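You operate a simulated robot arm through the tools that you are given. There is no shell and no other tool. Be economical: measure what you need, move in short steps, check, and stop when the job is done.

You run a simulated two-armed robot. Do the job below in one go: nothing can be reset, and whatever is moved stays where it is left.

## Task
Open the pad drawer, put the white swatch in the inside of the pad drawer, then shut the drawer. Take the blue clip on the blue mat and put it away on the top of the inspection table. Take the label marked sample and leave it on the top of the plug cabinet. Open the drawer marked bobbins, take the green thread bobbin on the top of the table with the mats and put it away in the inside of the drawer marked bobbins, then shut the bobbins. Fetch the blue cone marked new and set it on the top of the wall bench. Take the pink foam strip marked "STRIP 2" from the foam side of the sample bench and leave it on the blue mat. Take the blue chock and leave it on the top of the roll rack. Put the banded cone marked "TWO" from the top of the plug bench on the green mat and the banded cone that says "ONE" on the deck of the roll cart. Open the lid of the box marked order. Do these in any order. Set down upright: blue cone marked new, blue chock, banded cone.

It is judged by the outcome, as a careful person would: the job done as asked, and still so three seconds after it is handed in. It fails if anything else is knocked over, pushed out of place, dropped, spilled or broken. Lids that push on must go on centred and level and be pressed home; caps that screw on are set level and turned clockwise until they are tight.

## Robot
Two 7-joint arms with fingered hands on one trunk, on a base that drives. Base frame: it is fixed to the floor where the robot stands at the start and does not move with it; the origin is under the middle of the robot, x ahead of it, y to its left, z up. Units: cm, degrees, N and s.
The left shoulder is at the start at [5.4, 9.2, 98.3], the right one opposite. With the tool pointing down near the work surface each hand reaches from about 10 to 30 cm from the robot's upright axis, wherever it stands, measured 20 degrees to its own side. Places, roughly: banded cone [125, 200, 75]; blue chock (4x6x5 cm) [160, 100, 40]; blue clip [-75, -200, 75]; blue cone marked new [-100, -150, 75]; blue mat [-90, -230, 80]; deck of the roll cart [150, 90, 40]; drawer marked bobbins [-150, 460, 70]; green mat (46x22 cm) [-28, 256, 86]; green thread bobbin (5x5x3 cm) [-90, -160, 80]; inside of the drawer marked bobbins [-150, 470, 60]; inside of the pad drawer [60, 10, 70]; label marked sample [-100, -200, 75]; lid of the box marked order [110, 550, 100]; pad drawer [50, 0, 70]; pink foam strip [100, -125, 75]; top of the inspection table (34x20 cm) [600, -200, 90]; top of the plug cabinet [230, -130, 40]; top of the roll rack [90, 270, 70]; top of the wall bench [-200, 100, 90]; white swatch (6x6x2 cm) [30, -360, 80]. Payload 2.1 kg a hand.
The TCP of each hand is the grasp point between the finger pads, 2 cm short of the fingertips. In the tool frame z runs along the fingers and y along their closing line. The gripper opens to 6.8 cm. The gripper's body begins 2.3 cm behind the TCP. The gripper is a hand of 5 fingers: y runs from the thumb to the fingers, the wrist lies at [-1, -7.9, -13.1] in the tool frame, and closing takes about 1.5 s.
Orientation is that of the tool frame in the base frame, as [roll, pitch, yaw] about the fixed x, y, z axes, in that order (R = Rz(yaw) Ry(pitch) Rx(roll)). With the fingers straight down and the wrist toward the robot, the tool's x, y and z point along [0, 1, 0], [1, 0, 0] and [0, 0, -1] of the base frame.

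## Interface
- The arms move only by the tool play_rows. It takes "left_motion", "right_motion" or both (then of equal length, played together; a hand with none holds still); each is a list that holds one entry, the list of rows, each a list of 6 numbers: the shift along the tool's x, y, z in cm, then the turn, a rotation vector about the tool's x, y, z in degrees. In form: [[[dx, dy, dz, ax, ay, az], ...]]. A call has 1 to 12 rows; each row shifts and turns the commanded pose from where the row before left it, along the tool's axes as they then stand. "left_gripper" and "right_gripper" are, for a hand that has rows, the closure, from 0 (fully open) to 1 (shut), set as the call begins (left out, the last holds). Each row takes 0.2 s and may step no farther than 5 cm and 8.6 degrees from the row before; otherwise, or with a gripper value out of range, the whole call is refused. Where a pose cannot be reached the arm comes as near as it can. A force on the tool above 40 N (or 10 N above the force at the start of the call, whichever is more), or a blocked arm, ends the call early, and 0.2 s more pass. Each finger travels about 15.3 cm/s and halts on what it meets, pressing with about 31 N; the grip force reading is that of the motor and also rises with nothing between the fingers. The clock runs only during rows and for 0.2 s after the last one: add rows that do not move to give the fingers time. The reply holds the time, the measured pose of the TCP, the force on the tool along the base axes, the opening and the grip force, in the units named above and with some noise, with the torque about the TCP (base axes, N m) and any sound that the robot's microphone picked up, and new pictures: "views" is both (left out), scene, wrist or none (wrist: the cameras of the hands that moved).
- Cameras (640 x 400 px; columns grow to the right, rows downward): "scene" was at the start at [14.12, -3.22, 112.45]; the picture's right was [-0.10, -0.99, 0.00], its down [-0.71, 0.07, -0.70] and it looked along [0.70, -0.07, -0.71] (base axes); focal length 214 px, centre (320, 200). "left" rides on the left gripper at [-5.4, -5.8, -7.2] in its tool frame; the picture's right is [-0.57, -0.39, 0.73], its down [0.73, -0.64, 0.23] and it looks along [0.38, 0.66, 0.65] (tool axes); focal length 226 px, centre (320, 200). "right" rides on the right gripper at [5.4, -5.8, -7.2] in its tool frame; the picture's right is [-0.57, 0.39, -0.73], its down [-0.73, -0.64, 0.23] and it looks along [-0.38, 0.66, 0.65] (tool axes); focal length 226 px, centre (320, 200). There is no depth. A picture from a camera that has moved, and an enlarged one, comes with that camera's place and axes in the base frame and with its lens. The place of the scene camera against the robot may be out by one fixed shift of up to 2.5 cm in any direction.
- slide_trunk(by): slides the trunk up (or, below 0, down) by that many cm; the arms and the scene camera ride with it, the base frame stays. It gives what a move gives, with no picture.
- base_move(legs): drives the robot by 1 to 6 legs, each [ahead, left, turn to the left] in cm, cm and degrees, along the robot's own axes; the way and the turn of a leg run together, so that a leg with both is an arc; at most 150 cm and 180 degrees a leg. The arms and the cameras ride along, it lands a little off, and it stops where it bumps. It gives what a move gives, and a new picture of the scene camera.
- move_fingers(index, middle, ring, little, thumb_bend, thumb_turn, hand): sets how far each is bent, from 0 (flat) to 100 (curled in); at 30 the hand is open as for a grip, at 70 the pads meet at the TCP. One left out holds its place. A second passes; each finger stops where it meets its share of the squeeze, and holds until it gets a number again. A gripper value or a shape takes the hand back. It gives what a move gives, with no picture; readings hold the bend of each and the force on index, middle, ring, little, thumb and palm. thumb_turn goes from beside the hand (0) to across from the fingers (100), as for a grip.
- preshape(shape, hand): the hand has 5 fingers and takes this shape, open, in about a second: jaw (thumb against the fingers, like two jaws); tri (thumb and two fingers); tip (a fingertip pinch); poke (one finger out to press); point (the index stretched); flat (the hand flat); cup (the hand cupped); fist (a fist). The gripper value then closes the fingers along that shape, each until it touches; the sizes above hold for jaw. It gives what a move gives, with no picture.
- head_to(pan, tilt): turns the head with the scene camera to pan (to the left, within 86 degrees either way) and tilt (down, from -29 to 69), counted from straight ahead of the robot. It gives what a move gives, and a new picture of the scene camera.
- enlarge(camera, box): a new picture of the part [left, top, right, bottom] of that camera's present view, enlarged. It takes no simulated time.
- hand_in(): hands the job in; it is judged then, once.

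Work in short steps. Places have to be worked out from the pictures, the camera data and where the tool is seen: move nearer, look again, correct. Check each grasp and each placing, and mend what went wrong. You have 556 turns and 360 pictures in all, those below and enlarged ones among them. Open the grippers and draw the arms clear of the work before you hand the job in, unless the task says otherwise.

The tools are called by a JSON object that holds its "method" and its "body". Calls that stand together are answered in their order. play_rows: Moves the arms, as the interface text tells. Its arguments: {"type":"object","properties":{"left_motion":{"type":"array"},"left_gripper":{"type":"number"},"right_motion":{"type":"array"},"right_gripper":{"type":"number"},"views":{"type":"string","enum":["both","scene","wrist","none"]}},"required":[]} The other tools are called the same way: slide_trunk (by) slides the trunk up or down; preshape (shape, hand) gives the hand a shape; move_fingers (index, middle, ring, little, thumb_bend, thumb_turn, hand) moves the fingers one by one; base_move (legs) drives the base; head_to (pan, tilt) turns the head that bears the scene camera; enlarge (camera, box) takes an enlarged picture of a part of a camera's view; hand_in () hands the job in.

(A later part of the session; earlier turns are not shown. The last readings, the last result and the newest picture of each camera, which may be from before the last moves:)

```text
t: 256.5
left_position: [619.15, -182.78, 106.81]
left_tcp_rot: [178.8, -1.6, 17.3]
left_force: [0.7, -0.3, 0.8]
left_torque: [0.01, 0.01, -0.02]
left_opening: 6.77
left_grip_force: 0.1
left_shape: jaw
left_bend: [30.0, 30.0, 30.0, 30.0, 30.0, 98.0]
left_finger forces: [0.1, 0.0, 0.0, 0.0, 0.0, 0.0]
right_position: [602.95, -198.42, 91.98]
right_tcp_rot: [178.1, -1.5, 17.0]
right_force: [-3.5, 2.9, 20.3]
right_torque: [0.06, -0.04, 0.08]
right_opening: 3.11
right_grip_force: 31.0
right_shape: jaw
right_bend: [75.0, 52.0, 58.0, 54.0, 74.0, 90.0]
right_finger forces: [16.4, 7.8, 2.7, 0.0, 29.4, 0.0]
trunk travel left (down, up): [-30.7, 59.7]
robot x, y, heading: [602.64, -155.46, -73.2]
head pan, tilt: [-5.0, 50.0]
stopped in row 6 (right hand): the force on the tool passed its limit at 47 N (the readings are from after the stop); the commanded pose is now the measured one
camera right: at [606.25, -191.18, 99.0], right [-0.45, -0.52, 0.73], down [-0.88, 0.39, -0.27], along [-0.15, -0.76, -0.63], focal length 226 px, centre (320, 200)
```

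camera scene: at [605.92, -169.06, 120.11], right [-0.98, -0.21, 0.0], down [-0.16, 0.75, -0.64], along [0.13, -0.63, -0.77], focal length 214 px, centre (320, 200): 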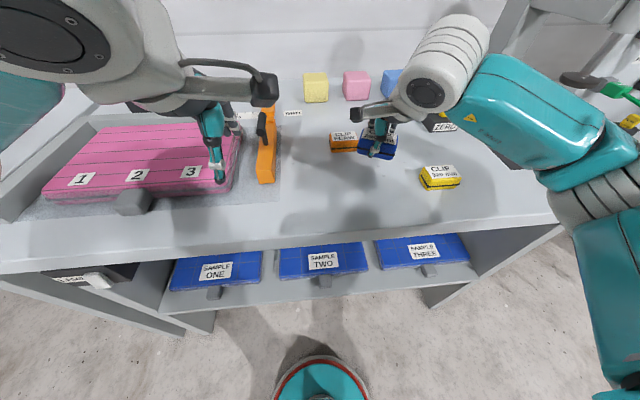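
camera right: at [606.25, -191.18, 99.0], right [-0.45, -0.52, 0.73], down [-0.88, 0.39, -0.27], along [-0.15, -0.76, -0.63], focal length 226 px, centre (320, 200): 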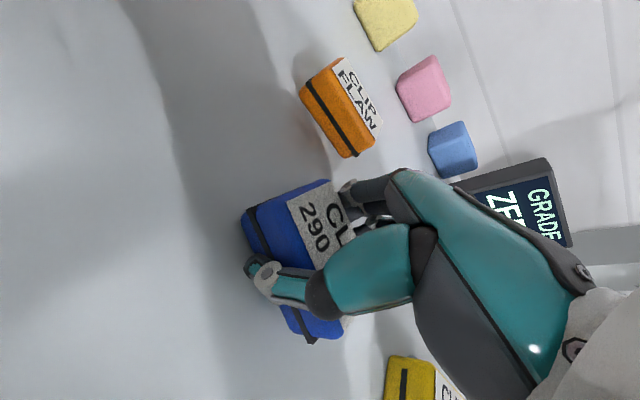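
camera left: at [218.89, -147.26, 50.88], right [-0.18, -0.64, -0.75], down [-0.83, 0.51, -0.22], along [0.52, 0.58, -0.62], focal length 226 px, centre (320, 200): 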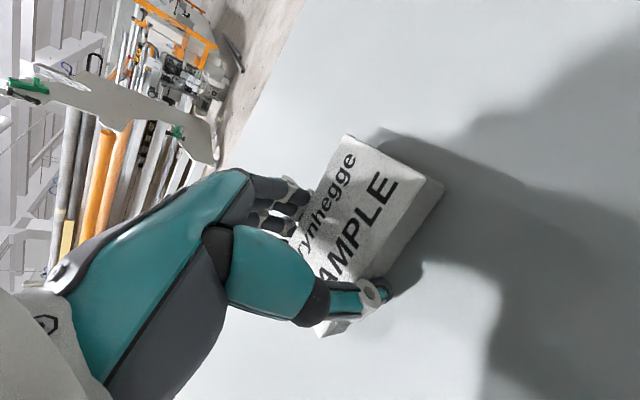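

Clip is on the table. Open and rise.

{"method": "play_rows", "body": {"right_motion": [[[0, 0, -0.2, 0, 0, 0], [0, 0, 0, 0, 0, 0], [0, 0, 0, 0, 0, 0], [0, 0, 0, 0, 0, 0], [0, 0, 0, 0, 0, 0], [0, 0, 0, 0, 0, 0]]], "right_gripper": 0, "views": "none"}}

{"method": "play_rows", "body": {"right_motion": [[[0, 0, -2, 0, 0, 0], [0, 0, -4, 0, 0, 0], [0, -1, -4, 0, 0, 0], [0, -2, -4, 0, 0, 0]]], "views": "scene"}}

```text
t: 257.4
left_position: [619.23, -183.0, 106.73]
left_tcp_rot: [179.0, -1.5, 17.4]
left_force: [0.4, 0.0, 0.5]
left_torque: [-0.02, -0.03, -0.05]
left_opening: 6.77
left_grip_force: 0.1
left_shape: jaw
left_bend: [30.0, 30.0, 30.0, 30.0, 30.0, 98.0]
left_finger forces: [0.0, 0.1, 0.0, 0.0, 0.1, 0.1]
right_position: [603.0, -198.65, 91.91]
right_tcp_rot: [178.3, -1.5, 17.0]
right_force: [0.5, 0.5, 0.9]
right_torque: [0.0, -0.02, 0.01]
right_opening: 6.78
right_grip_force: 0.1
right_shape: jaw
right_bend: [30.0, 30.0, 30.0, 30.0, 30.0, 97.0]
right_finger forces: [0.0, 0.1, 0.0, 0.0, 0.3, 0.0]
trunk travel left (down, up): [-30.7, 59.7]
robot x, y, heading: [602.79, -155.04, -72.9]
head pan, tilt: [-5.0, 50.0]
stopped in row 4 (right hand): the force on the tool passed its limit at 41 N (the readings are from after the stop); the commanded pose is now the measured one
```

```text
t: 258.4
left_position: [619.15, -182.94, 106.75]
left_tcp_rot: [178.9, -1.4, 17.4]
left_force: [0.5, -0.2, -0.9]
left_torque: [0.02, 0.03, 0.02]
left_opening: 6.78
left_grip_force: 0.0
left_shape: jaw
left_bend: [30.0, 30.0, 30.0, 30.0, 30.0, 98.0]
left_finger forces: [0.0, 0.0, 0.0, 0.1, 0.0, 0.0]
right_position: [601.83, -195.41, 105.98]
right_tcp_rot: [178.1, -1.4, 17.0]
right_force: [0.1, -0.6, -0.5]
right_torque: [-0.02, -0.02, 0.0]
right_opening: 6.81
right_grip_force: 0.0
right_shape: jaw
right_bend: [30.0, 30.0, 30.0, 30.0, 30.0, 98.0]
right_finger forces: [0.1, 0.1, 0.0, 0.1, 0.1, 0.0]
trunk travel left (down, up): [-30.7, 59.7]
robot x, y, heading: [602.94, -155.15, -72.8]
head pan, tilt: [-5.0, 50.0]
camera scene: at [605.92, -169.06, 120.11], right [-0.98, -0.21, 0.0], down [-0.16, 0.75, -0.64], along [0.13, -0.63, -0.77], focal length 214 px, centre (320, 200)
```

scene: 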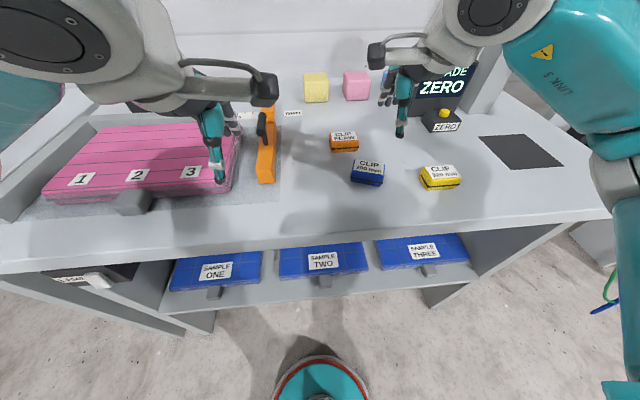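

The clip is in place. Back out, turn toward the mats table direction, and drive back along the corridor.

{"method": "base_move", "body": {"legs": [[-30, 0, 0], [0, 0, -90], [130, -12, 0], [130, -12, 0]]}}

{"method": "head_to", "body": {"pan": -60, "tilt": 15}}

```text
t: 276.5
left_position: [311.94, -182.32, 106.81]
left_tcp_rot: [178.9, -1.5, -75.6]
left_force: [0.3, 0.8, 0.3]
left_torque: [-0.02, 0.01, -0.01]
left_opening: 6.79
left_grip_force: 0.1
left_shape: jaw
left_bend: [30.0, 30.0, 30.0, 30.0, 30.0, 98.0]
left_finger forces: [0.0, 0.1, 0.1, 0.0, 0.1, 0.0]
right_position: [300.36, -164.39, 106.03]
right_tcp_rot: [178.2, -1.4, -75.9]
right_force: [0.3, -0.3, -0.4]
right_torque: [-0.02, 0.01, -0.01]
right_opening: 6.81
right_grip_force: 0.1
right_shape: jaw
right_bend: [30.0, 30.0, 30.0, 30.0, 30.0, 98.0]
right_finger forces: [0.0, 0.0, 0.0, 0.1, 0.0, 0.1]
trunk travel left (down, up): [-30.7, 59.7]
robot x, y, heading: [340.88, -167.19, -165.9]
head pan, tilt: [-5.0, 50.0]
camera scene: at [329.29, -171.94, 120.11], right [-0.16, 0.99, 0.0], down [0.76, 0.12, -0.64], along [-0.63, -0.1, -0.77], focal length 214 px, centre (320, 200)
```

scene: 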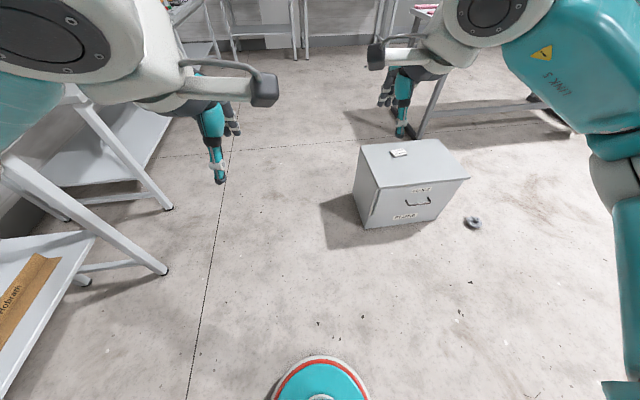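

```text
t: 277.7
left_position: [312.06, -182.35, 106.78]
left_tcp_rot: [179.0, -1.5, -75.5]
left_force: [-0.4, 0.7, 0.4]
left_torque: [0.0, -0.03, 0.0]
left_opening: 6.81
left_grip_force: 0.0
left_shape: jaw
left_bend: [30.0, 30.0, 30.0, 30.0, 30.0, 98.0]
left_finger forces: [0.0, 0.1, 0.1, 0.0, 0.0, 0.0]
right_position: [300.3, -164.38, 105.96]
right_tcp_rot: [178.3, -1.4, -75.8]
right_force: [-0.1, 0.9, 0.3]
right_torque: [0.05, 0.0, -0.01]
right_opening: 6.77
right_grip_force: 0.1
right_shape: jaw
right_bend: [30.0, 30.0, 30.0, 30.0, 30.0, 98.0]
right_finger forces: [0.1, 0.0, 0.1, 0.0, 0.1, 0.1]
trunk travel left (down, up): [-30.7, 59.7]
robot x, y, heading: [340.48, -167.12, -166.1]
head pan, tilt: [-60.0, 15.0]
camera scene: at [330.38, -164.02, 125.48], right [0.72, 0.7, 0.0], down [0.18, -0.19, -0.97], along [-0.67, 0.69, -0.26], focal length 214 px, centre (320, 200)
```

scene: 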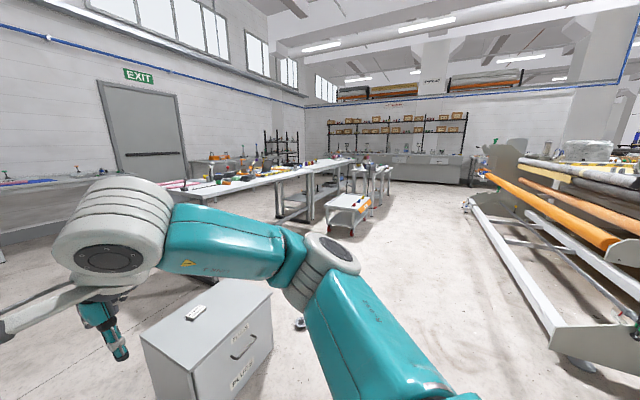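

I see the roll cart and plug bench from here; I'll do those items now. Enlarge.

{"method": "enlarge", "body": {"camera": "scene", "box": [260, 120, 480, 260]}}

```text
2.86 times, centred on (370, 190) of scene
camera zoom: at [330.38, -164.02, 125.48], right [0.72, 0.7, 0.0], down [0.18, -0.19, -0.97], along [-0.67, 0.69, -0.26], focal length 613 px, centre (177, 229)
```

zoom: 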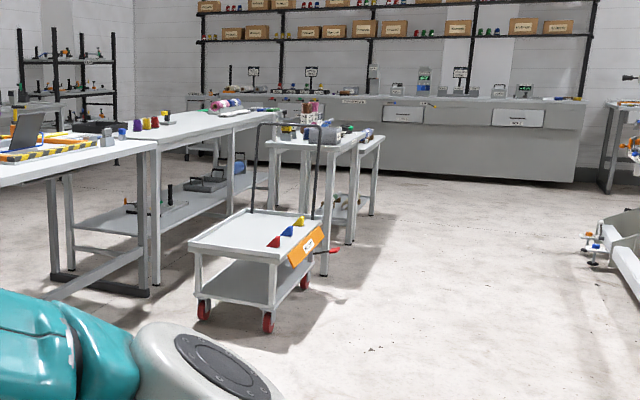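

The blue chock sits mid-row near the cart's +F side, around (163,89). Drive to that side.

{"method": "base_move", "body": {"legs": [[0, 0, 3.5], [15, -120, 0], [0, -145, 0]]}}

{"method": "head_to", "body": {"pan": -10, "tilt": 40}}

```text
t: 291.2
left_position: [217.77, 67.24, 106.81]
left_tcp_rot: [178.9, -1.5, -71.9]
left_force: [-0.2, -0.2, -0.8]
left_torque: [0.05, 0.01, -0.01]
left_opening: 6.79
left_grip_force: 0.0
left_shape: jaw
left_bend: [30.0, 30.0, 30.0, 30.0, 30.0, 98.0]
left_finger forces: [0.0, 0.1, 0.0, 0.1, 0.0, 0.0]
right_position: [204.88, 84.41, 106.05]
right_tcp_rot: [178.2, -1.4, -72.3]
right_force: [0.5, -0.5, -0.5]
right_torque: [-0.01, -0.04, -0.01]
right_opening: 6.77
right_grip_force: 0.0
right_shape: jaw
right_bend: [30.0, 30.0, 30.0, 30.0, 30.0, 98.0]
right_finger forces: [0.0, 0.1, 0.1, 0.0, 0.0, 0.1]
trunk travel left (down, up): [-30.7, 59.7]
robot x, y, heading: [245.65, 83.8, -162.4]
head pan, tilt: [-60.0, 15.0]
camera scene: at [234.75, 86.6, 125.48], right [0.67, 0.74, 0.0], down [0.19, -0.17, -0.97], along [-0.71, 0.65, -0.26], focal length 214 px, centre (320, 200)
```

scene: 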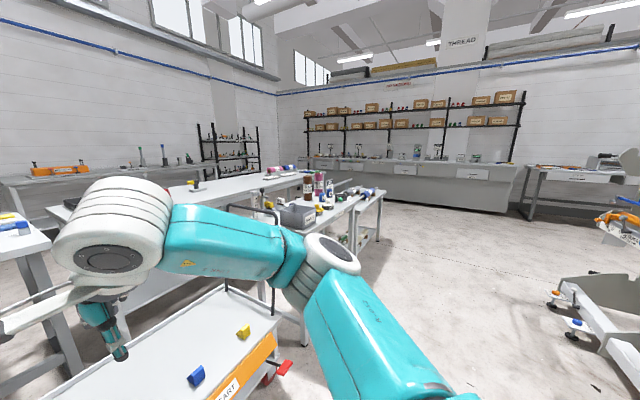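

```text
t: 292.4
left_position: [217.76, 67.19, 106.8]
left_tcp_rot: [178.9, -1.5, -71.9]
left_force: [-0.2, 0.1, 0.6]
left_torque: [-0.01, 0.02, 0.04]
left_opening: 6.79
left_grip_force: 0.1
left_shape: jaw
left_bend: [30.0, 30.0, 30.0, 30.0, 30.0, 98.0]
left_finger forces: [0.1, 0.1, 0.0, 0.0, 0.0, 0.1]
right_position: [204.86, 84.42, 106.01]
right_tcp_rot: [178.3, -1.5, -72.2]
right_force: [0.3, 0.8, -0.9]
right_torque: [-0.02, 0.01, 0.0]
right_opening: 6.78
right_grip_force: 0.1
right_shape: jaw
right_bend: [30.0, 30.0, 30.0, 30.0, 30.0, 98.0]
right_finger forces: [0.0, 0.1, 0.0, 0.0, 0.1, 0.1]
trunk travel left (down, up): [-30.7, 59.7]
robot x, y, heading: [245.34, 83.55, -162.3]
head pan, tilt: [-10.0, 40.0]
camera scene: at [233.24, 79.18, 121.53], right [-0.13, 0.99, 0.0], down [0.64, 0.09, -0.77], along [-0.76, -0.1, -0.64], focal length 214 px, centre (320, 200)
```

scene: 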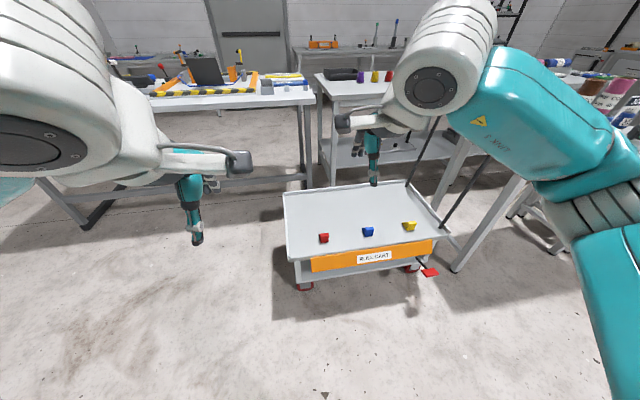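

Blue chock at ≈(160.6,93). Approach: right 21, forward 45.

{"method": "base_move", "body": {"legs": [[0, -21, -0.3], [43, 0, 0]]}}

{"method": "slide_trunk", "body": {"by": -30}}

{"method": "head_to", "body": {"pan": -10, "tilt": 55}}

{"method": "enlarge", "body": {"camera": "right", "box": [0, 0, 640, 400]}}

```text
t: 296.4
left_position: [169.21, 74.22, 106.71]
left_tcp_rot: [178.9, -1.5, -72.2]
left_force: [-0.1, -0.1, -0.6]
left_torque: [-0.01, 0.0, 0.01]
left_opening: 6.78
left_grip_force: 0.0
left_shape: jaw
left_bend: [30.0, 30.0, 30.0, 30.0, 30.0, 98.0]
left_finger forces: [0.0, 0.0, 0.0, 0.1, 0.0, 0.0]
right_position: [156.54, 91.49, 105.84]
right_tcp_rot: [178.2, -1.4, -72.4]
right_force: [0.2, 0.3, -0.5]
right_torque: [0.02, 0.01, -0.01]
right_opening: 6.78
right_grip_force: 0.1
right_shape: jaw
right_bend: [30.0, 30.0, 30.0, 30.0, 30.0, 98.0]
right_finger forces: [0.0, 0.1, 0.1, 0.0, 0.0, 0.0]
trunk travel left (down, up): [-30.7, 59.7]
robot x, y, heading: [197.0, 90.89, -162.5]
head pan, tilt: [-10.0, 40.0]
camera scene: at [184.85, 86.14, 121.53], right [-0.13, 0.99, 0.0], down [0.64, 0.08, -0.77], along [-0.76, -0.1, -0.64], focal length 214 px, centre (320, 200)
```

scene: 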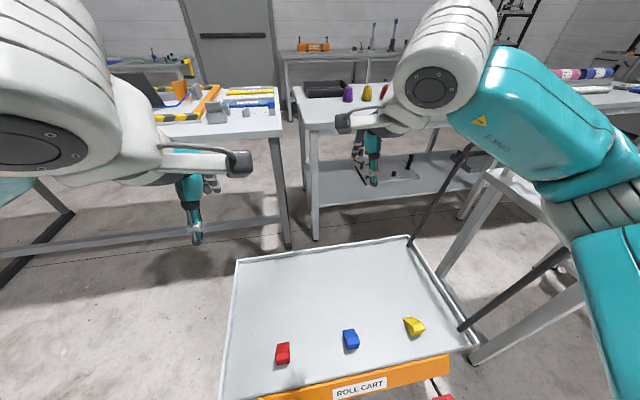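

```text
t: 299.4
left_position: [169.26, 74.15, 76.7]
left_tcp_rot: [178.9, -1.6, -72.1]
left_force: [0.7, 0.6, -0.1]
left_torque: [-0.01, 0.0, -0.03]
left_opening: 6.78
left_grip_force: 0.2
left_shape: jaw
left_bend: [30.0, 30.0, 30.0, 30.0, 30.0, 98.0]
left_finger forces: [0.0, 0.0, 0.0, 0.0, 0.0, 0.1]
right_position: [156.57, 91.51, 76.0]
right_tcp_rot: [178.1, -1.4, -72.4]
right_force: [-0.2, -1.3, 0.0]
right_torque: [-0.02, -0.01, -0.03]
right_opening: 6.77
right_grip_force: 0.1
right_shape: jaw
right_bend: [30.0, 30.0, 30.0, 30.0, 30.0, 98.0]
right_finger forces: [0.0, 0.1, 0.1, 0.0, 0.1, 0.1]
trunk travel left (down, up): [-0.7, 89.7]
robot x, y, heading: [197.11, 90.87, -162.5]
head pan, tilt: [-10.0, 40.0]
```

```text
t: 300.1
left_position: [169.38, 74.15, 76.74]
left_tcp_rot: [178.9, -1.5, -72.3]
left_force: [0.5, 0.1, 0.5]
left_torque: [0.02, 0.02, -0.02]
left_opening: 6.78
left_grip_force: 0.0
left_shape: jaw
left_bend: [30.0, 30.0, 30.0, 30.0, 30.0, 98.0]
left_finger forces: [0.0, 0.1, 0.0, 0.0, 0.0, 0.1]
right_position: [156.42, 91.4, 75.97]
right_tcp_rot: [178.2, -1.3, -72.4]
right_force: [0.8, 0.3, 0.8]
right_torque: [-0.02, 0.0, 0.02]
right_opening: 6.79
right_grip_force: 0.0
right_shape: jaw
right_bend: [30.0, 30.0, 30.0, 30.0, 30.0, 98.0]
right_finger forces: [0.0, 0.0, 0.1, 0.1, 0.0, 0.0]
trunk travel left (down, up): [-0.7, 89.7]
robot x, y, heading: [196.76, 90.78, -162.2]
head pan, tilt: [-10.0, 55.0]
camera scene: at [179.48, 84.2, 88.8], right [-0.13, 0.99, 0.0], down [0.81, 0.11, -0.57], along [-0.57, -0.08, -0.82], focal length 214 px, centre (320, 200)
```

scene: 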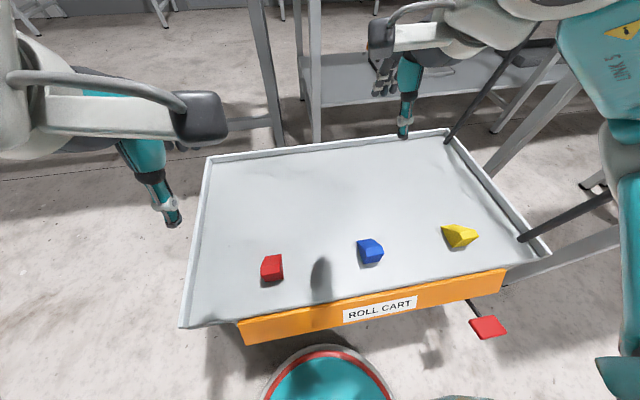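

```text
1.00 times, centred on (320, 200) of right (not enlarged: the box is as wide or as high as the picture)
camera zoom: at [163.89, 88.13, 83.03], right [-0.52, 0.45, 0.73], down [0.38, 0.88, -0.27], along [-0.76, 0.14, -0.63], focal length 226 px, centre (320, 200)
```

zoom: 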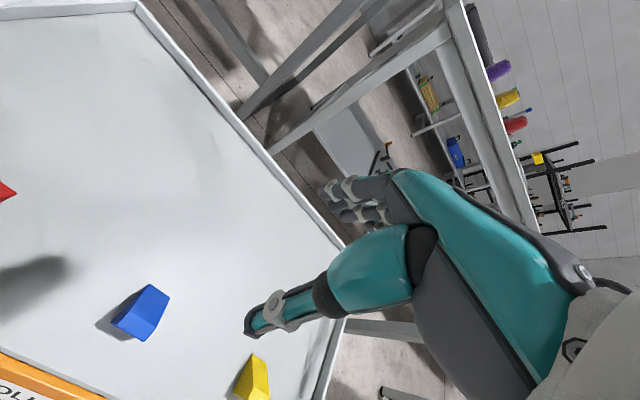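

Chock ≈(159.2,94.3). Move above it and lower to z≈56 for a closer look.

{"method": "play_rows", "body": {"right_motion": [[[-0.6, -1.1, 4, 0, 0, 0], [-0.6, -1.1, 4, 0, 0, 0], [-0.6, -1.1, 4, 0, 0, 0], [0, 0, 4, 0, 0, 0], [0, 0, 4, 0, 0, 0]]], "views": "both"}}

```text
t: 301.3
left_position: [169.28, 74.2, 76.72]
left_tcp_rot: [179.0, -1.5, -72.3]
left_force: [0.1, -0.4, -0.5]
left_torque: [-0.02, 0.0, 0.01]
left_opening: 6.76
left_grip_force: 0.3
left_shape: jaw
left_bend: [30.0, 30.0, 30.0, 30.0, 30.0, 98.0]
left_finger forces: [0.1, 0.0, 0.1, 0.0, 0.0, 0.0]
right_position: [158.62, 93.5, 55.69]
right_tcp_rot: [178.2, -1.4, -72.4]
right_force: [0.7, -0.4, 0.0]
right_torque: [0.01, -0.01, 0.02]
right_opening: 6.8
right_grip_force: 0.0
right_shape: jaw
right_bend: [30.0, 30.0, 30.0, 30.0, 30.0, 98.0]
right_finger forces: [0.0, 0.0, 0.0, 0.0, 0.0, 0.0]
trunk travel left (down, up): [-0.7, 89.7]
robot x, y, heading: [196.8, 90.77, -162.3]
head pan, tilt: [-10.0, 55.0]
camera scene: at [179.49, 84.21, 88.8], right [-0.13, 0.99, 0.0], down [0.81, 0.11, -0.57], along [-0.57, -0.08, -0.82], focal length 214 px, centre (320, 200)
camera right: at [165.98, 90.21, 62.72], right [-0.52, 0.45, 0.73], down [0.38, 0.88, -0.27], along [-0.76, 0.14, -0.63], focal length 226 px, centre (320, 200)
```

scene: 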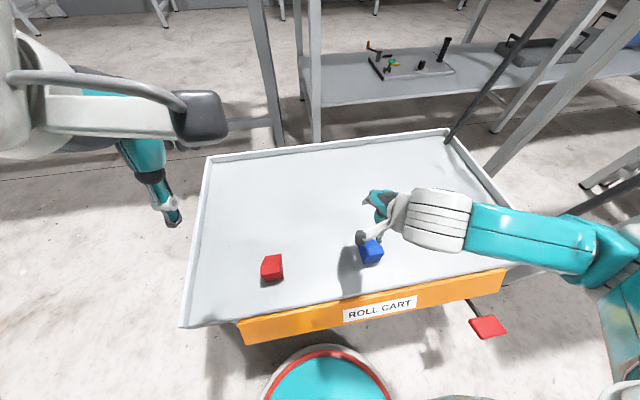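
right: 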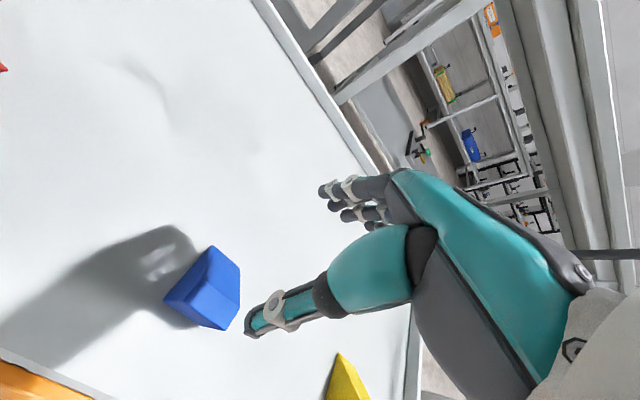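

Enlarge the wrist view of the chock.

{"method": "enlarge", "body": {"camera": "right", "box": [120, 210, 320, 370]}}

{"method": "enlarge", "body": {"camera": "scene", "box": [320, 170, 640, 330]}}

```text
2.50 times, centred on (220, 290) of right
camera zoom: at [165.98, 90.21, 62.72], right [-0.52, 0.45, 0.73], down [0.38, 0.88, -0.27], along [-0.76, 0.14, -0.63], focal length 565 px, centre (570, -25)
```

zoom: 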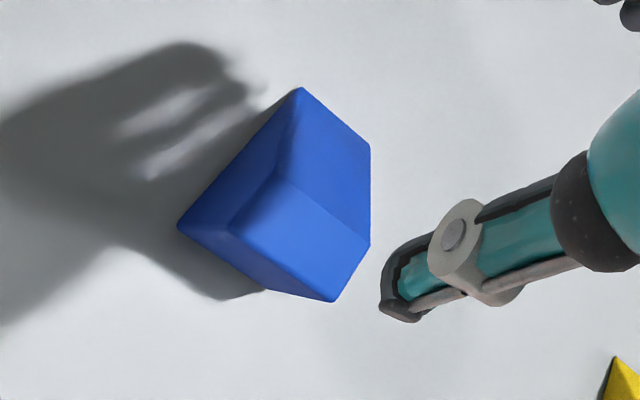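

```text
2.00 times, centred on (480, 250) of scene
camera zoom: at [179.49, 84.21, 88.8], right [-0.13, 0.99, 0.0], down [0.81, 0.11, -0.57], along [-0.57, -0.08, -0.82], focal length 429 px, centre (0, 100)
```

zoom: 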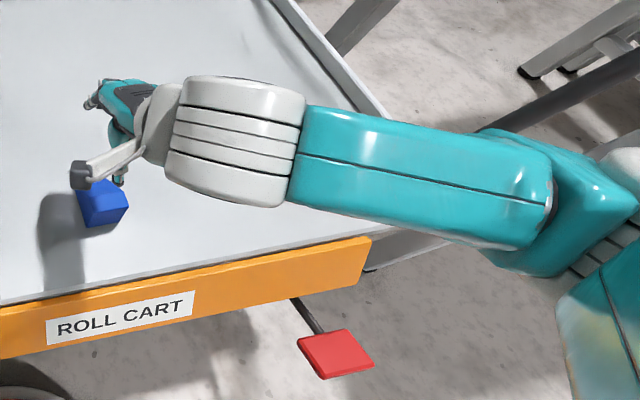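

The chock is 6 long toward/away from me (sloping away), 4 wide sideways. I rotate the hand 90° so it closes across the 4 cm width.

{"method": "play_rows", "body": {"right_motion": [[[0, 0, -2, 0, 0, 0], [0, 0, 0, 0, 0, -8.2], [0, 0, 0, 0, 0, -8.2], [0, 0, 0, 0, 0, -8.2], [0, 0, 0, 0, 0, -8.2], [0, 0, 0, 0, 0, -8.2], [0, 0, 0, 0, 0, -8.2], [0, 0, 0, 0, 0, -8.2], [0, 0, 0, 0, 0, -8.2], [0, 0, 0, 0, 0, -8.2], [0, 0, 0, 0, 0, -8.2], [0, 0, 0, 0, 0, -8.0]]], "views": "both"}}

```text
t: 303.9
left_position: [169.28, 74.2, 76.64]
left_tcp_rot: [179.0, -1.5, -72.2]
left_force: [-0.7, -0.1, -0.2]
left_torque: [-0.02, 0.0, 0.01]
left_opening: 6.79
left_grip_force: 0.2
left_shape: jaw
left_bend: [30.0, 30.0, 30.0, 30.0, 30.0, 98.0]
left_finger forces: [0.0, 0.1, 0.0, 0.1, 0.0, 0.0]
right_position: [167.48, 85.45, 54.7]
right_tcp_rot: [175.7, 1.3, 16.5]
right_force: [0.6, 0.2, 0.2]
right_torque: [0.0, -0.01, 0.03]
right_opening: 6.77
right_grip_force: 0.1
right_shape: jaw
right_bend: [30.0, 30.0, 30.0, 30.0, 30.0, 98.0]
right_finger forces: [0.0, 0.0, 0.1, 0.0, 0.1, 0.1]
right hand out of reach, approached as far as the arm can: row 7, 8, 9, 10, 11, 12
trunk travel left (down, up): [-0.7, 89.7]
robot x, y, heading: [197.19, 91.08, -162.3]
head pan, tilt: [-10.0, 55.0]
camera scene: at [179.49, 84.21, 88.8], right [-0.13, 0.99, 0.0], down [0.81, 0.11, -0.57], along [-0.57, -0.08, -0.82], focal length 214 px, centre (320, 200)
camera right: at [171.11, 92.99, 61.22], right [-0.43, -0.47, 0.77], down [-0.89, 0.38, -0.26], along [-0.17, -0.79, -0.59], focal length 226 px, centre (320, 200)
```

scene: 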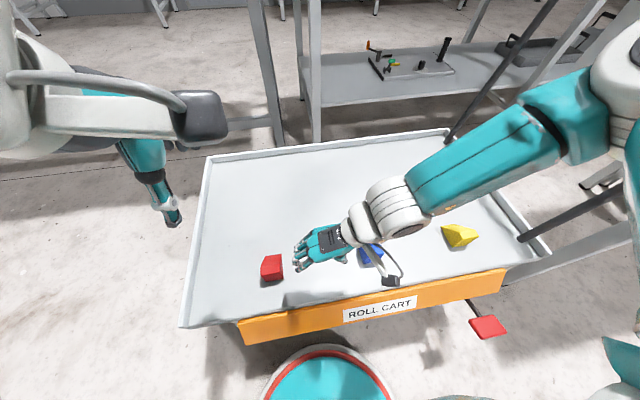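
right: 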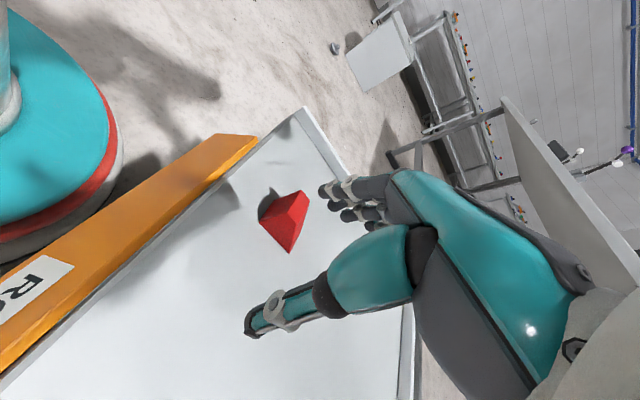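

Orientation reached but only closer in. Strafe the base right 11 cm so the target is in this reachable region, then reach forward.

{"method": "base_move", "body": {"legs": [[0, -11, 0]]}}

{"method": "play_rows", "body": {"right_motion": [[[-2, 0, 0, 0, 0, 0], [-2, 0, 0, 0, 0, 0]]], "views": "both"}}

```text
t: 305.1
left_position: [165.96, 84.69, 76.77]
left_tcp_rot: [179.0, -1.5, -72.0]
left_force: [0.8, 0.0, 1.1]
left_torque: [-0.01, -0.05, 0.0]
left_opening: 6.79
left_grip_force: 0.0
left_shape: jaw
left_bend: [30.0, 30.0, 30.0, 30.0, 30.0, 98.0]
left_finger forces: [0.0, 0.1, 0.0, 0.0, 0.0, 0.0]
right_position: [164.05, 95.99, 54.81]
right_tcp_rot: [175.8, 1.3, 16.6]
right_force: [0.4, 0.2, -0.6]
right_torque: [0.01, 0.01, 0.02]
right_opening: 6.77
right_grip_force: 0.1
right_shape: jaw
right_bend: [30.0, 30.0, 30.0, 30.0, 30.0, 98.0]
right_finger forces: [0.0, 0.0, 0.0, 0.0, 0.0, 0.1]
trunk travel left (down, up): [-0.7, 89.7]
robot x, y, heading: [193.59, 101.56, -162.3]
head pan, tilt: [-10.0, 55.0]
camera scene: at [176.14, 94.76, 88.8], right [-0.13, 0.99, 0.0], down [0.81, 0.11, -0.57], along [-0.57, -0.08, -0.82], focal length 214 px, centre (320, 200)
```

scene: 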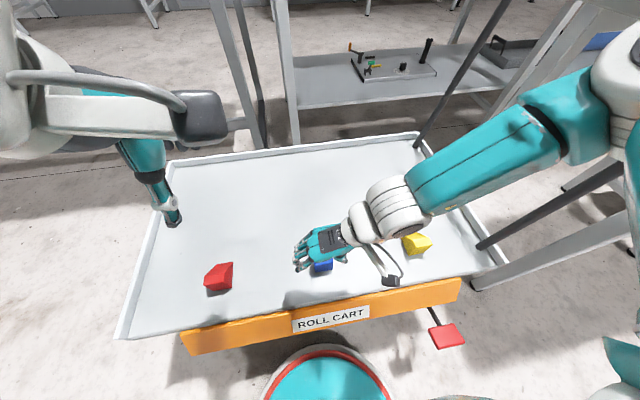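

```text
t: 305.7
left_position: [165.99, 84.64, 76.83]
left_tcp_rot: [179.0, -1.5, -72.0]
left_force: [-0.1, 0.3, -0.2]
left_torque: [0.04, -0.01, -0.02]
left_opening: 6.78
left_grip_force: 0.1
left_shape: jaw
left_bend: [30.0, 30.0, 30.0, 30.0, 30.0, 98.0]
left_finger forces: [0.0, 0.0, 0.0, 0.1, 0.1, 0.0]
right_position: [163.46, 94.83, 54.45]
right_tcp_rot: [175.7, 1.6, 16.4]
right_force: [-0.9, -1.2, -0.8]
right_torque: [0.02, 0.01, 0.01]
right_opening: 6.81
right_grip_force: 0.1
right_shape: jaw
right_bend: [30.0, 30.0, 30.0, 30.0, 30.0, 98.0]
right_finger forces: [0.0, 0.0, 0.0, 0.0, 0.1, 0.0]
right hand out of reach, approached as far as the arm can: row 1, 2
trunk travel left (down, up): [-0.7, 89.7]
robot x, y, heading: [193.73, 101.6, -162.7]
head pan, tilt: [-10.0, 55.0]
camera scene: at [176.14, 94.76, 88.8], right [-0.13, 0.99, 0.0], down [0.81, 0.11, -0.57], along [-0.57, -0.08, -0.82], focal length 214 px, centre (320, 200)
camera right: at [167.07, 102.36, 60.95], right [-0.43, -0.47, 0.77], down [-0.89, 0.39, -0.26], along [-0.18, -0.79, -0.58], focal length 226 px, centre (320, 200)
```

scene: 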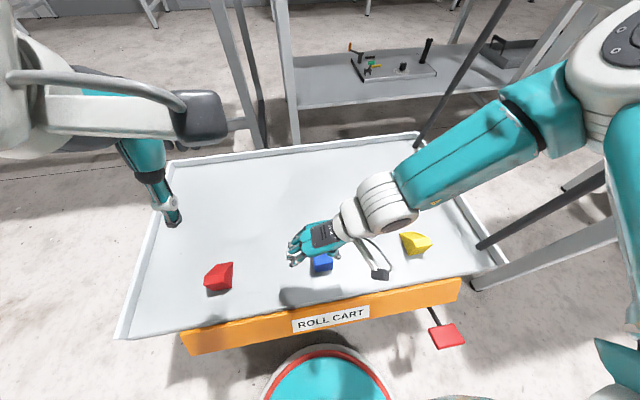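
right: 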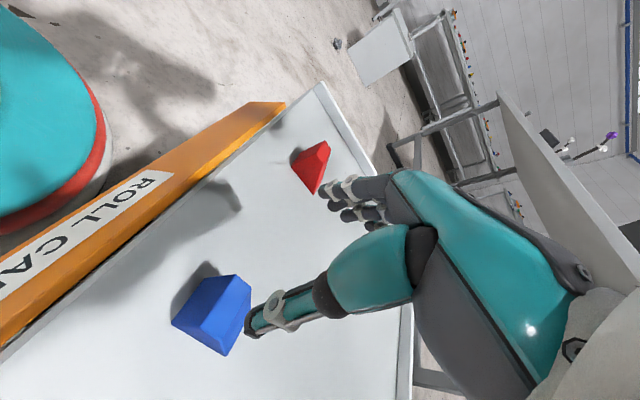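

That orientation is limited by the arm. Better: turn the base 45° and use the left hand turned only 45°. First restore the right hand, raised.

{"method": "play_rows", "body": {"right_motion": [[[0, 0, -3, 0, 0, 0], [0, 0, -3, 0, 0, 0], [0, 0, -2, 0, 0, 8.2], [0, 0, -2, 0, 0, 8.2], [0, 0, -2, 0, 0, 8.2], [0, 0, -2, 0, 0, 8.2], [0, 0, -1, 0, 0, 8.2], [0, 0, -1, 0, 0, 8.2], [0, 0, -1, 0, 0, 8.2], [0, 0, -1, 0, 0, 8.2], [0, 0, -1, 0, 0, 8.2], [0, 0, -1, 0, 0, 8.2]]], "views": "none"}}

{"method": "base_move", "body": {"legs": [[-1, 9.7, 0], [0, 0, -45]]}}

{"method": "head_to", "body": {"pan": 10, "tilt": 55}}

```text
t: 308.3
left_position: [165.82, 84.74, 76.82]
left_tcp_rot: [179.0, -1.5, -72.1]
left_force: [-0.3, 1.0, 0.1]
left_torque: [0.0, -0.01, -0.01]
left_opening: 6.79
left_grip_force: 0.0
left_shape: jaw
left_bend: [30.0, 30.0, 30.0, 30.0, 30.0, 98.0]
left_finger forces: [0.0, 0.1, 0.0, 0.0, 0.0, 0.0]
right_position: [163.93, 94.46, 73.83]
right_tcp_rot: [178.1, -4.2, -65.4]
right_force: [-0.3, -0.3, -0.4]
right_torque: [0.01, -0.02, 0.01]
right_opening: 6.8
right_grip_force: 0.1
right_shape: jaw
right_bend: [30.0, 30.0, 30.0, 30.0, 30.0, 98.0]
right_finger forces: [0.0, 0.1, 0.1, 0.0, 0.1, 0.0]
right hand out of reach, approached as far as the arm can: row 1, 2, 5, 6, 7
trunk travel left (down, up): [-0.7, 89.7]
robot x, y, heading: [193.77, 101.57, -162.4]
head pan, tilt: [-10.0, 55.0]
```

```text
t: 311.5
left_position: [166.12, 100.46, 76.82]
left_tcp_rot: [179.0, -1.5, -117.3]
left_force: [-0.4, -0.3, 0.6]
left_torque: [-0.02, -0.01, -0.01]
left_opening: 6.79
left_grip_force: 0.0
left_shape: jaw
left_bend: [30.0, 30.0, 30.0, 30.0, 30.0, 98.0]
left_finger forces: [0.1, 0.0, 0.0, 0.0, 0.1, 0.1]
right_position: [171.5, 108.99, 73.87]
right_tcp_rot: [178.1, -4.0, -110.7]
right_force: [-0.4, 0.1, 0.5]
right_torque: [-0.02, 0.02, 0.03]
right_opening: 6.79
right_grip_force: 0.1
right_shape: jaw
right_bend: [30.0, 30.0, 30.0, 30.0, 30.0, 98.0]
right_finger forces: [0.0, 0.0, 0.1, 0.0, 0.0, 0.1]
trunk travel left (down, up): [-0.7, 89.7]
robot x, y, heading: [197.74, 92.95, 152.3]
head pan, tilt: [-10.0, 55.0]
camera scene: at [182.2, 99.89, 88.8], right [0.61, 0.79, 0.0], down [0.65, -0.5, -0.57], along [-0.45, 0.35, -0.82], focal length 214 px, centre (320, 200)
```

scene: 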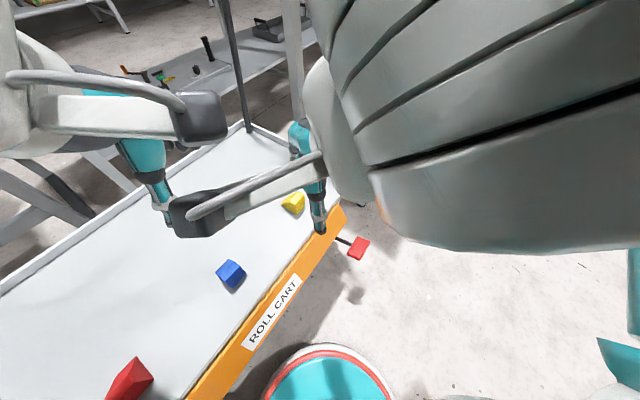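

```text
t: 312.4
left_position: [166.11, 100.48, 76.76]
left_tcp_rot: [179.0, -1.4, -117.4]
left_force: [0.6, -0.3, 0.7]
left_torque: [0.01, 0.0, 0.01]
left_opening: 6.77
left_grip_force: 0.0
left_shape: jaw
left_bend: [30.0, 30.0, 30.0, 30.0, 30.0, 98.0]
left_finger forces: [0.0, 0.0, 0.0, 0.1, 0.1, 0.0]
right_position: [171.65, 108.93, 73.85]
right_tcp_rot: [178.0, -4.0, -110.7]
right_force: [-0.6, 0.1, 0.3]
right_torque: [0.02, 0.04, -0.02]
right_opening: 6.79
right_grip_force: 0.1
right_shape: jaw
right_bend: [30.0, 30.0, 30.0, 30.0, 30.0, 98.0]
right_finger forces: [0.1, 0.0, 0.0, 0.0, 0.1, 0.0]
trunk travel left (down, up): [-0.7, 89.7]
robot x, y, heading: [197.55, 92.65, 152.7]
head pan, tilt: [10.0, 55.0]
camera scene: at [181.04, 97.68, 88.8], right [0.3, 0.95, 0.0], down [0.78, -0.25, -0.57], along [-0.55, 0.17, -0.82], focal length 214 px, centre (320, 200)
```

scene: 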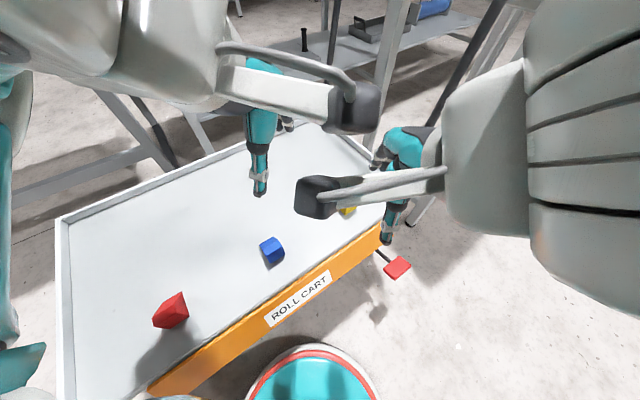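

Positions good. I move the right hand outward, and bring the left hand over the chock with a 45° turn, lowering to z≈60.

{"method": "play_rows", "body": {"left_motion": [[[2.8, 1.4, 2, 0, 0, 0], [2.8, 1.4, 2, 0, 0, 0], [2.7, 1.3, 2, 0, 0, 0], [0, 0, 2, 0, 0, 7.5], [0, 0, 2, 0, 0, 7.5], [0, 0, 2, 0, 0, 7.5], [0, 0, 2, 0, 0, 7.5], [0, 0, 1, 0, 0, 7.5], [0, 0, 1, 0, 0, 7.5]]], "right_motion": [[[-3, 0, 0, 0, 0, 0], [-3, 0, 0, 0, 0, 0], [-3, -1, 0, 0, 0, 0], [-3, -1, 0, 0, 0, 0], [0, 0, 0, 0, 0, 0], [0, 0, 0, 0, 0, 0], [0, 0, 0, 0, 0, 0], [0, 0, 0, 0, 0, 0], [0, 0, 0, 0, 0, 0]]], "left_gripper": 0}}

```text
t: 314.4
left_position: [158.22, 94.79, 61.11]
left_tcp_rot: [-179.6, -1.8, -162.6]
left_force: [-0.1, 0.3, -1.1]
left_torque: [0.0, 0.02, -0.02]
left_opening: 6.8
left_grip_force: 0.0
left_shape: jaw
left_bend: [30.0, 30.0, 30.0, 30.0, 30.0, 98.0]
left_finger forces: [0.0, 0.2, 0.0, 0.1, 0.0, 0.0]
right_position: [176.1, 120.06, 74.18]
right_tcp_rot: [178.1, -4.1, -110.7]
right_force: [-0.4, -0.4, 0.0]
right_torque: [0.02, 0.01, 0.05]
right_opening: 6.78
right_grip_force: 0.0
right_shape: jaw
right_bend: [30.0, 30.0, 30.0, 30.0, 30.0, 98.0]
right_finger forces: [0.0, 0.1, 0.0, 0.0, 0.0, 0.0]
right hand out of reach, approached as far as the arm can: row 2, 3, 4
trunk travel left (down, up): [-0.7, 89.7]
robot x, y, heading: [197.49, 92.81, 152.5]
head pan, tilt: [10.0, 55.0]
camera scene: at [181.04, 97.68, 88.8], right [0.3, 0.95, 0.0], down [0.78, -0.25, -0.57], along [-0.55, 0.17, -0.82], focal length 214 px, centre (320, 200)
camera right: at [180.13, 113.22, 81.43], right [-0.12, 0.71, 0.7], down [0.84, 0.44, -0.3], along [-0.52, 0.55, -0.65], focal length 226 px, centre (320, 200)
camera left: at [165.39, 91.03, 68.06], right [0.64, -0.21, -0.74], down [-0.51, -0.83, -0.2], along [-0.58, 0.51, -0.64], focal length 226 px, centre (320, 200)
```

scene: 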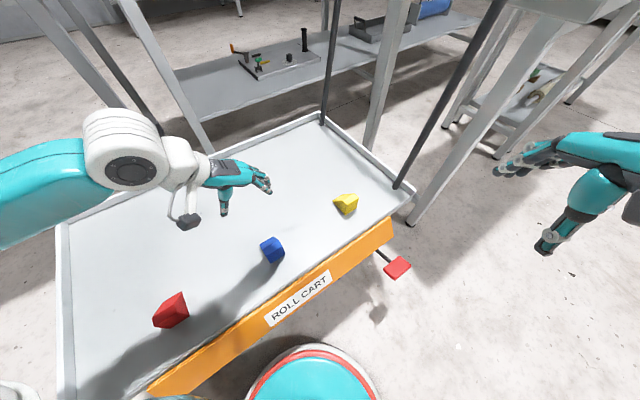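
right: 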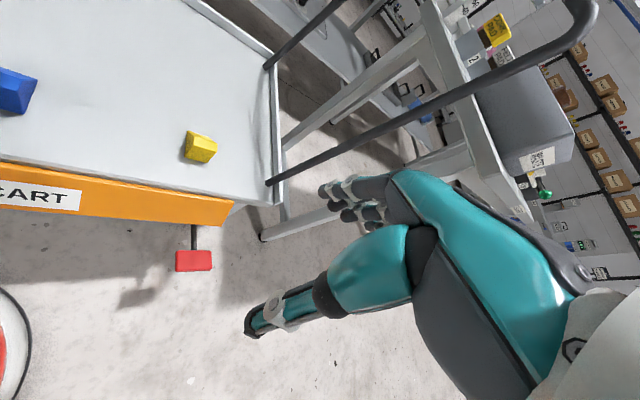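
left: 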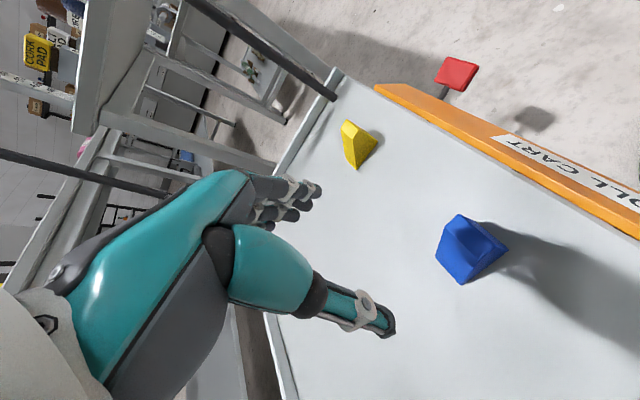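

Left hand is aligned across the chock. Descend.

{"method": "play_rows", "body": {"left_motion": [[[-0.9, 0, 4, 0, 0, 0], [0, 0, 4, 0, 0, 0], [0, 0, 4, 0, 0, 0], [0, 0, 2.5, 0, 0, 0], [0, 0, 1.5, 0, 0, 0]]], "views": "wrist"}}

```text
t: 315.6
left_position: [158.67, 94.83, 45.12]
left_tcp_rot: [-179.6, -1.8, -162.4]
left_force: [0.9, -0.4, 0.7]
left_torque: [0.0, -0.01, -0.01]
left_opening: 6.81
left_grip_force: 0.1
left_shape: jaw
left_bend: [30.0, 30.0, 30.0, 30.0, 30.0, 98.0]
left_finger forces: [0.0, 0.0, 0.1, 0.0, 0.0, 0.1]
right_position: [176.04, 120.11, 74.13]
right_tcp_rot: [178.1, -4.0, -110.7]
right_force: [0.6, -0.7, 0.4]
right_torque: [-0.01, 0.0, -0.02]
right_opening: 6.78
right_grip_force: 0.0
right_shape: jaw
right_bend: [30.0, 30.0, 30.0, 30.0, 30.0, 98.0]
right_finger forces: [0.0, 0.0, 0.1, 0.0, 0.0, 0.0]
trunk travel left (down, up): [-0.7, 89.7]
robot x, y, heading: [197.26, 92.72, 152.2]
head pan, tilt: [10.0, 55.0]
camera left: at [165.85, 91.01, 52.09], right [0.64, -0.21, -0.74], down [-0.51, -0.84, -0.2], along [-0.58, 0.51, -0.64], focal length 226 px, centre (320, 200)
```

left: 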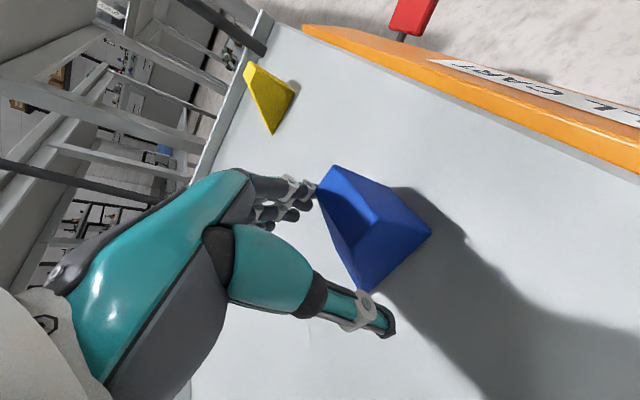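

Chock lies squarely between thumb and fingers. Lower 2 cm and close.

{"method": "play_rows", "body": {"left_motion": [[[-0.5, 0, 1, 0, 0, 0], [0, 0.2, 1, 0, 0, 0]]], "views": "none"}}

{"method": "play_rows", "body": {"left_motion": [[[0, 0, 0, 0, 0, 0], [0, 0, 0, 0, 0, 0], [0, 0, 0, 0, 0, 0], [0, 0, 0, 0, 0, 0], [0, 0, 0, 0, 0, 0], [0, 0, 0, 0, 0, 0]]], "left_gripper": 0.9, "views": "wrist"}}

```text
t: 316.2
left_position: [158.82, 95.16, 43.05]
left_tcp_rot: [-179.8, -1.8, -162.4]
left_force: [-0.3, 0.7, 1.9]
left_torque: [-0.01, -0.01, 0.0]
left_opening: 6.77
left_grip_force: 0.1
left_shape: jaw
left_bend: [30.0, 30.0, 30.0, 30.0, 30.0, 98.0]
left_finger forces: [1.3, 0.1, 0.0, 0.0, 0.0, 0.1]
right_position: [176.05, 120.05, 74.11]
right_tcp_rot: [178.1, -4.0, -110.7]
right_force: [-0.6, 0.2, -0.2]
right_torque: [0.0, 0.0, 0.0]
right_opening: 6.79
right_grip_force: 0.0
right_shape: jaw
right_bend: [30.0, 30.0, 30.0, 30.0, 30.0, 98.0]
right_finger forces: [0.1, 0.1, 0.0, 0.0, 0.0, 0.1]
trunk travel left (down, up): [-0.7, 89.7]
robot x, y, heading: [197.57, 92.87, 152.5]
head pan, tilt: [10.0, 55.0]
```

```text
t: 317.6
left_position: [158.91, 95.06, 43.02]
left_tcp_rot: [-179.8, -1.8, -162.5]
left_force: [-0.4, 0.1, 0.9]
left_torque: [0.01, 0.04, -0.01]
left_opening: 3.32
left_grip_force: 30.9
left_shape: jaw
left_bend: [74.0, 50.0, 49.0, 52.0, 68.0, 96.0]
left_finger forces: [15.4, 7.9, 3.6, 0.0, 26.9, 0.1]
right_position: [176.12, 120.03, 74.2]
right_tcp_rot: [178.2, -4.0, -110.7]
right_force: [1.0, -0.1, -0.2]
right_torque: [0.01, -0.01, -0.03]
right_opening: 6.81
right_grip_force: 0.0
right_shape: jaw
right_bend: [30.0, 30.0, 30.0, 30.0, 30.0, 98.0]
right_finger forces: [0.0, 0.0, 0.1, 0.0, 0.0, 0.0]
trunk travel left (down, up): [-0.7, 89.7]
robot x, y, heading: [197.6, 92.56, 152.4]
head pan, tilt: [10.0, 55.0]
camera left: at [166.14, 91.36, 50.05], right [0.64, -0.21, -0.74], down [-0.51, -0.84, -0.2], along [-0.58, 0.51, -0.64], focal length 226 px, centre (320, 200)
```

left: 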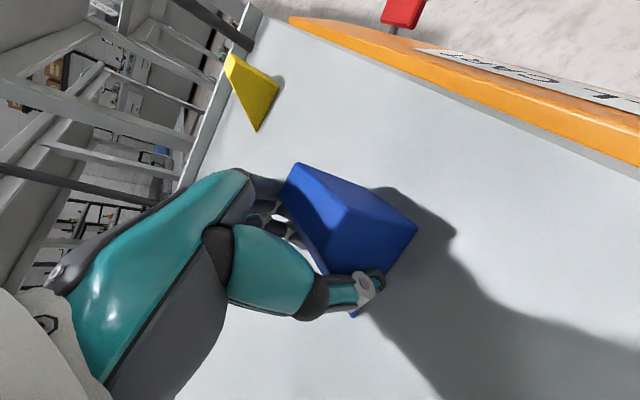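

Gripped. Lift and check.

{"method": "play_rows", "body": {"left_motion": [[[0, 0, -2, 0, 0, 0], [0, 0, -3, 0, 0, 0], [0, 0, -4, 0, 0, 0], [0, 0, -4, 0, 0, 0], [0, 0, -4, 0, 0, 0]]], "views": "both"}}

```text
t: 318.8
left_position: [159.53, 95.48, 60.0]
left_tcp_rot: [-179.5, -1.9, -162.5]
left_force: [0.1, 0.0, -0.4]
left_torque: [-0.03, 0.03, -0.01]
left_opening: 3.26
left_grip_force: 31.2
left_shape: jaw
left_bend: [74.0, 50.0, 51.0, 52.0, 70.0, 94.0]
left_finger forces: [15.8, 7.6, 3.7, 0.0, 27.0, 0.0]
right_position: [176.13, 119.98, 74.16]
right_tcp_rot: [178.2, -3.9, -110.8]
right_force: [0.2, -0.9, 0.4]
right_torque: [-0.01, 0.02, 0.01]
right_opening: 6.79
right_grip_force: 0.0
right_shape: jaw
right_bend: [30.0, 30.0, 30.0, 30.0, 30.0, 98.0]
right_finger forces: [0.0, 0.0, 0.1, 0.1, 0.0, 0.1]
trunk travel left (down, up): [-0.7, 89.7]
robot x, y, heading: [197.2, 92.51, 152.2]
head pan, tilt: [10.0, 55.0]
camera scene: at [181.03, 97.68, 88.8], right [0.3, 0.95, 0.0], down [0.78, -0.25, -0.57], along [-0.55, 0.17, -0.82], focal length 214 px, centre (320, 200)
camera left: at [166.72, 91.79, 66.95], right [0.64, -0.21, -0.74], down [-0.51, -0.84, -0.2], along [-0.58, 0.51, -0.64], focal length 226 px, centre (320, 200)
```

scene: 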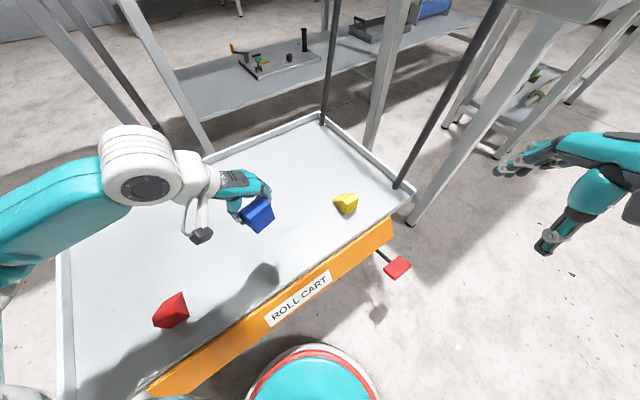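
left: 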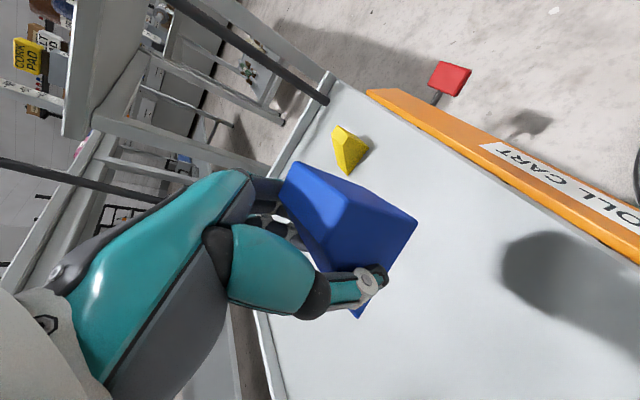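

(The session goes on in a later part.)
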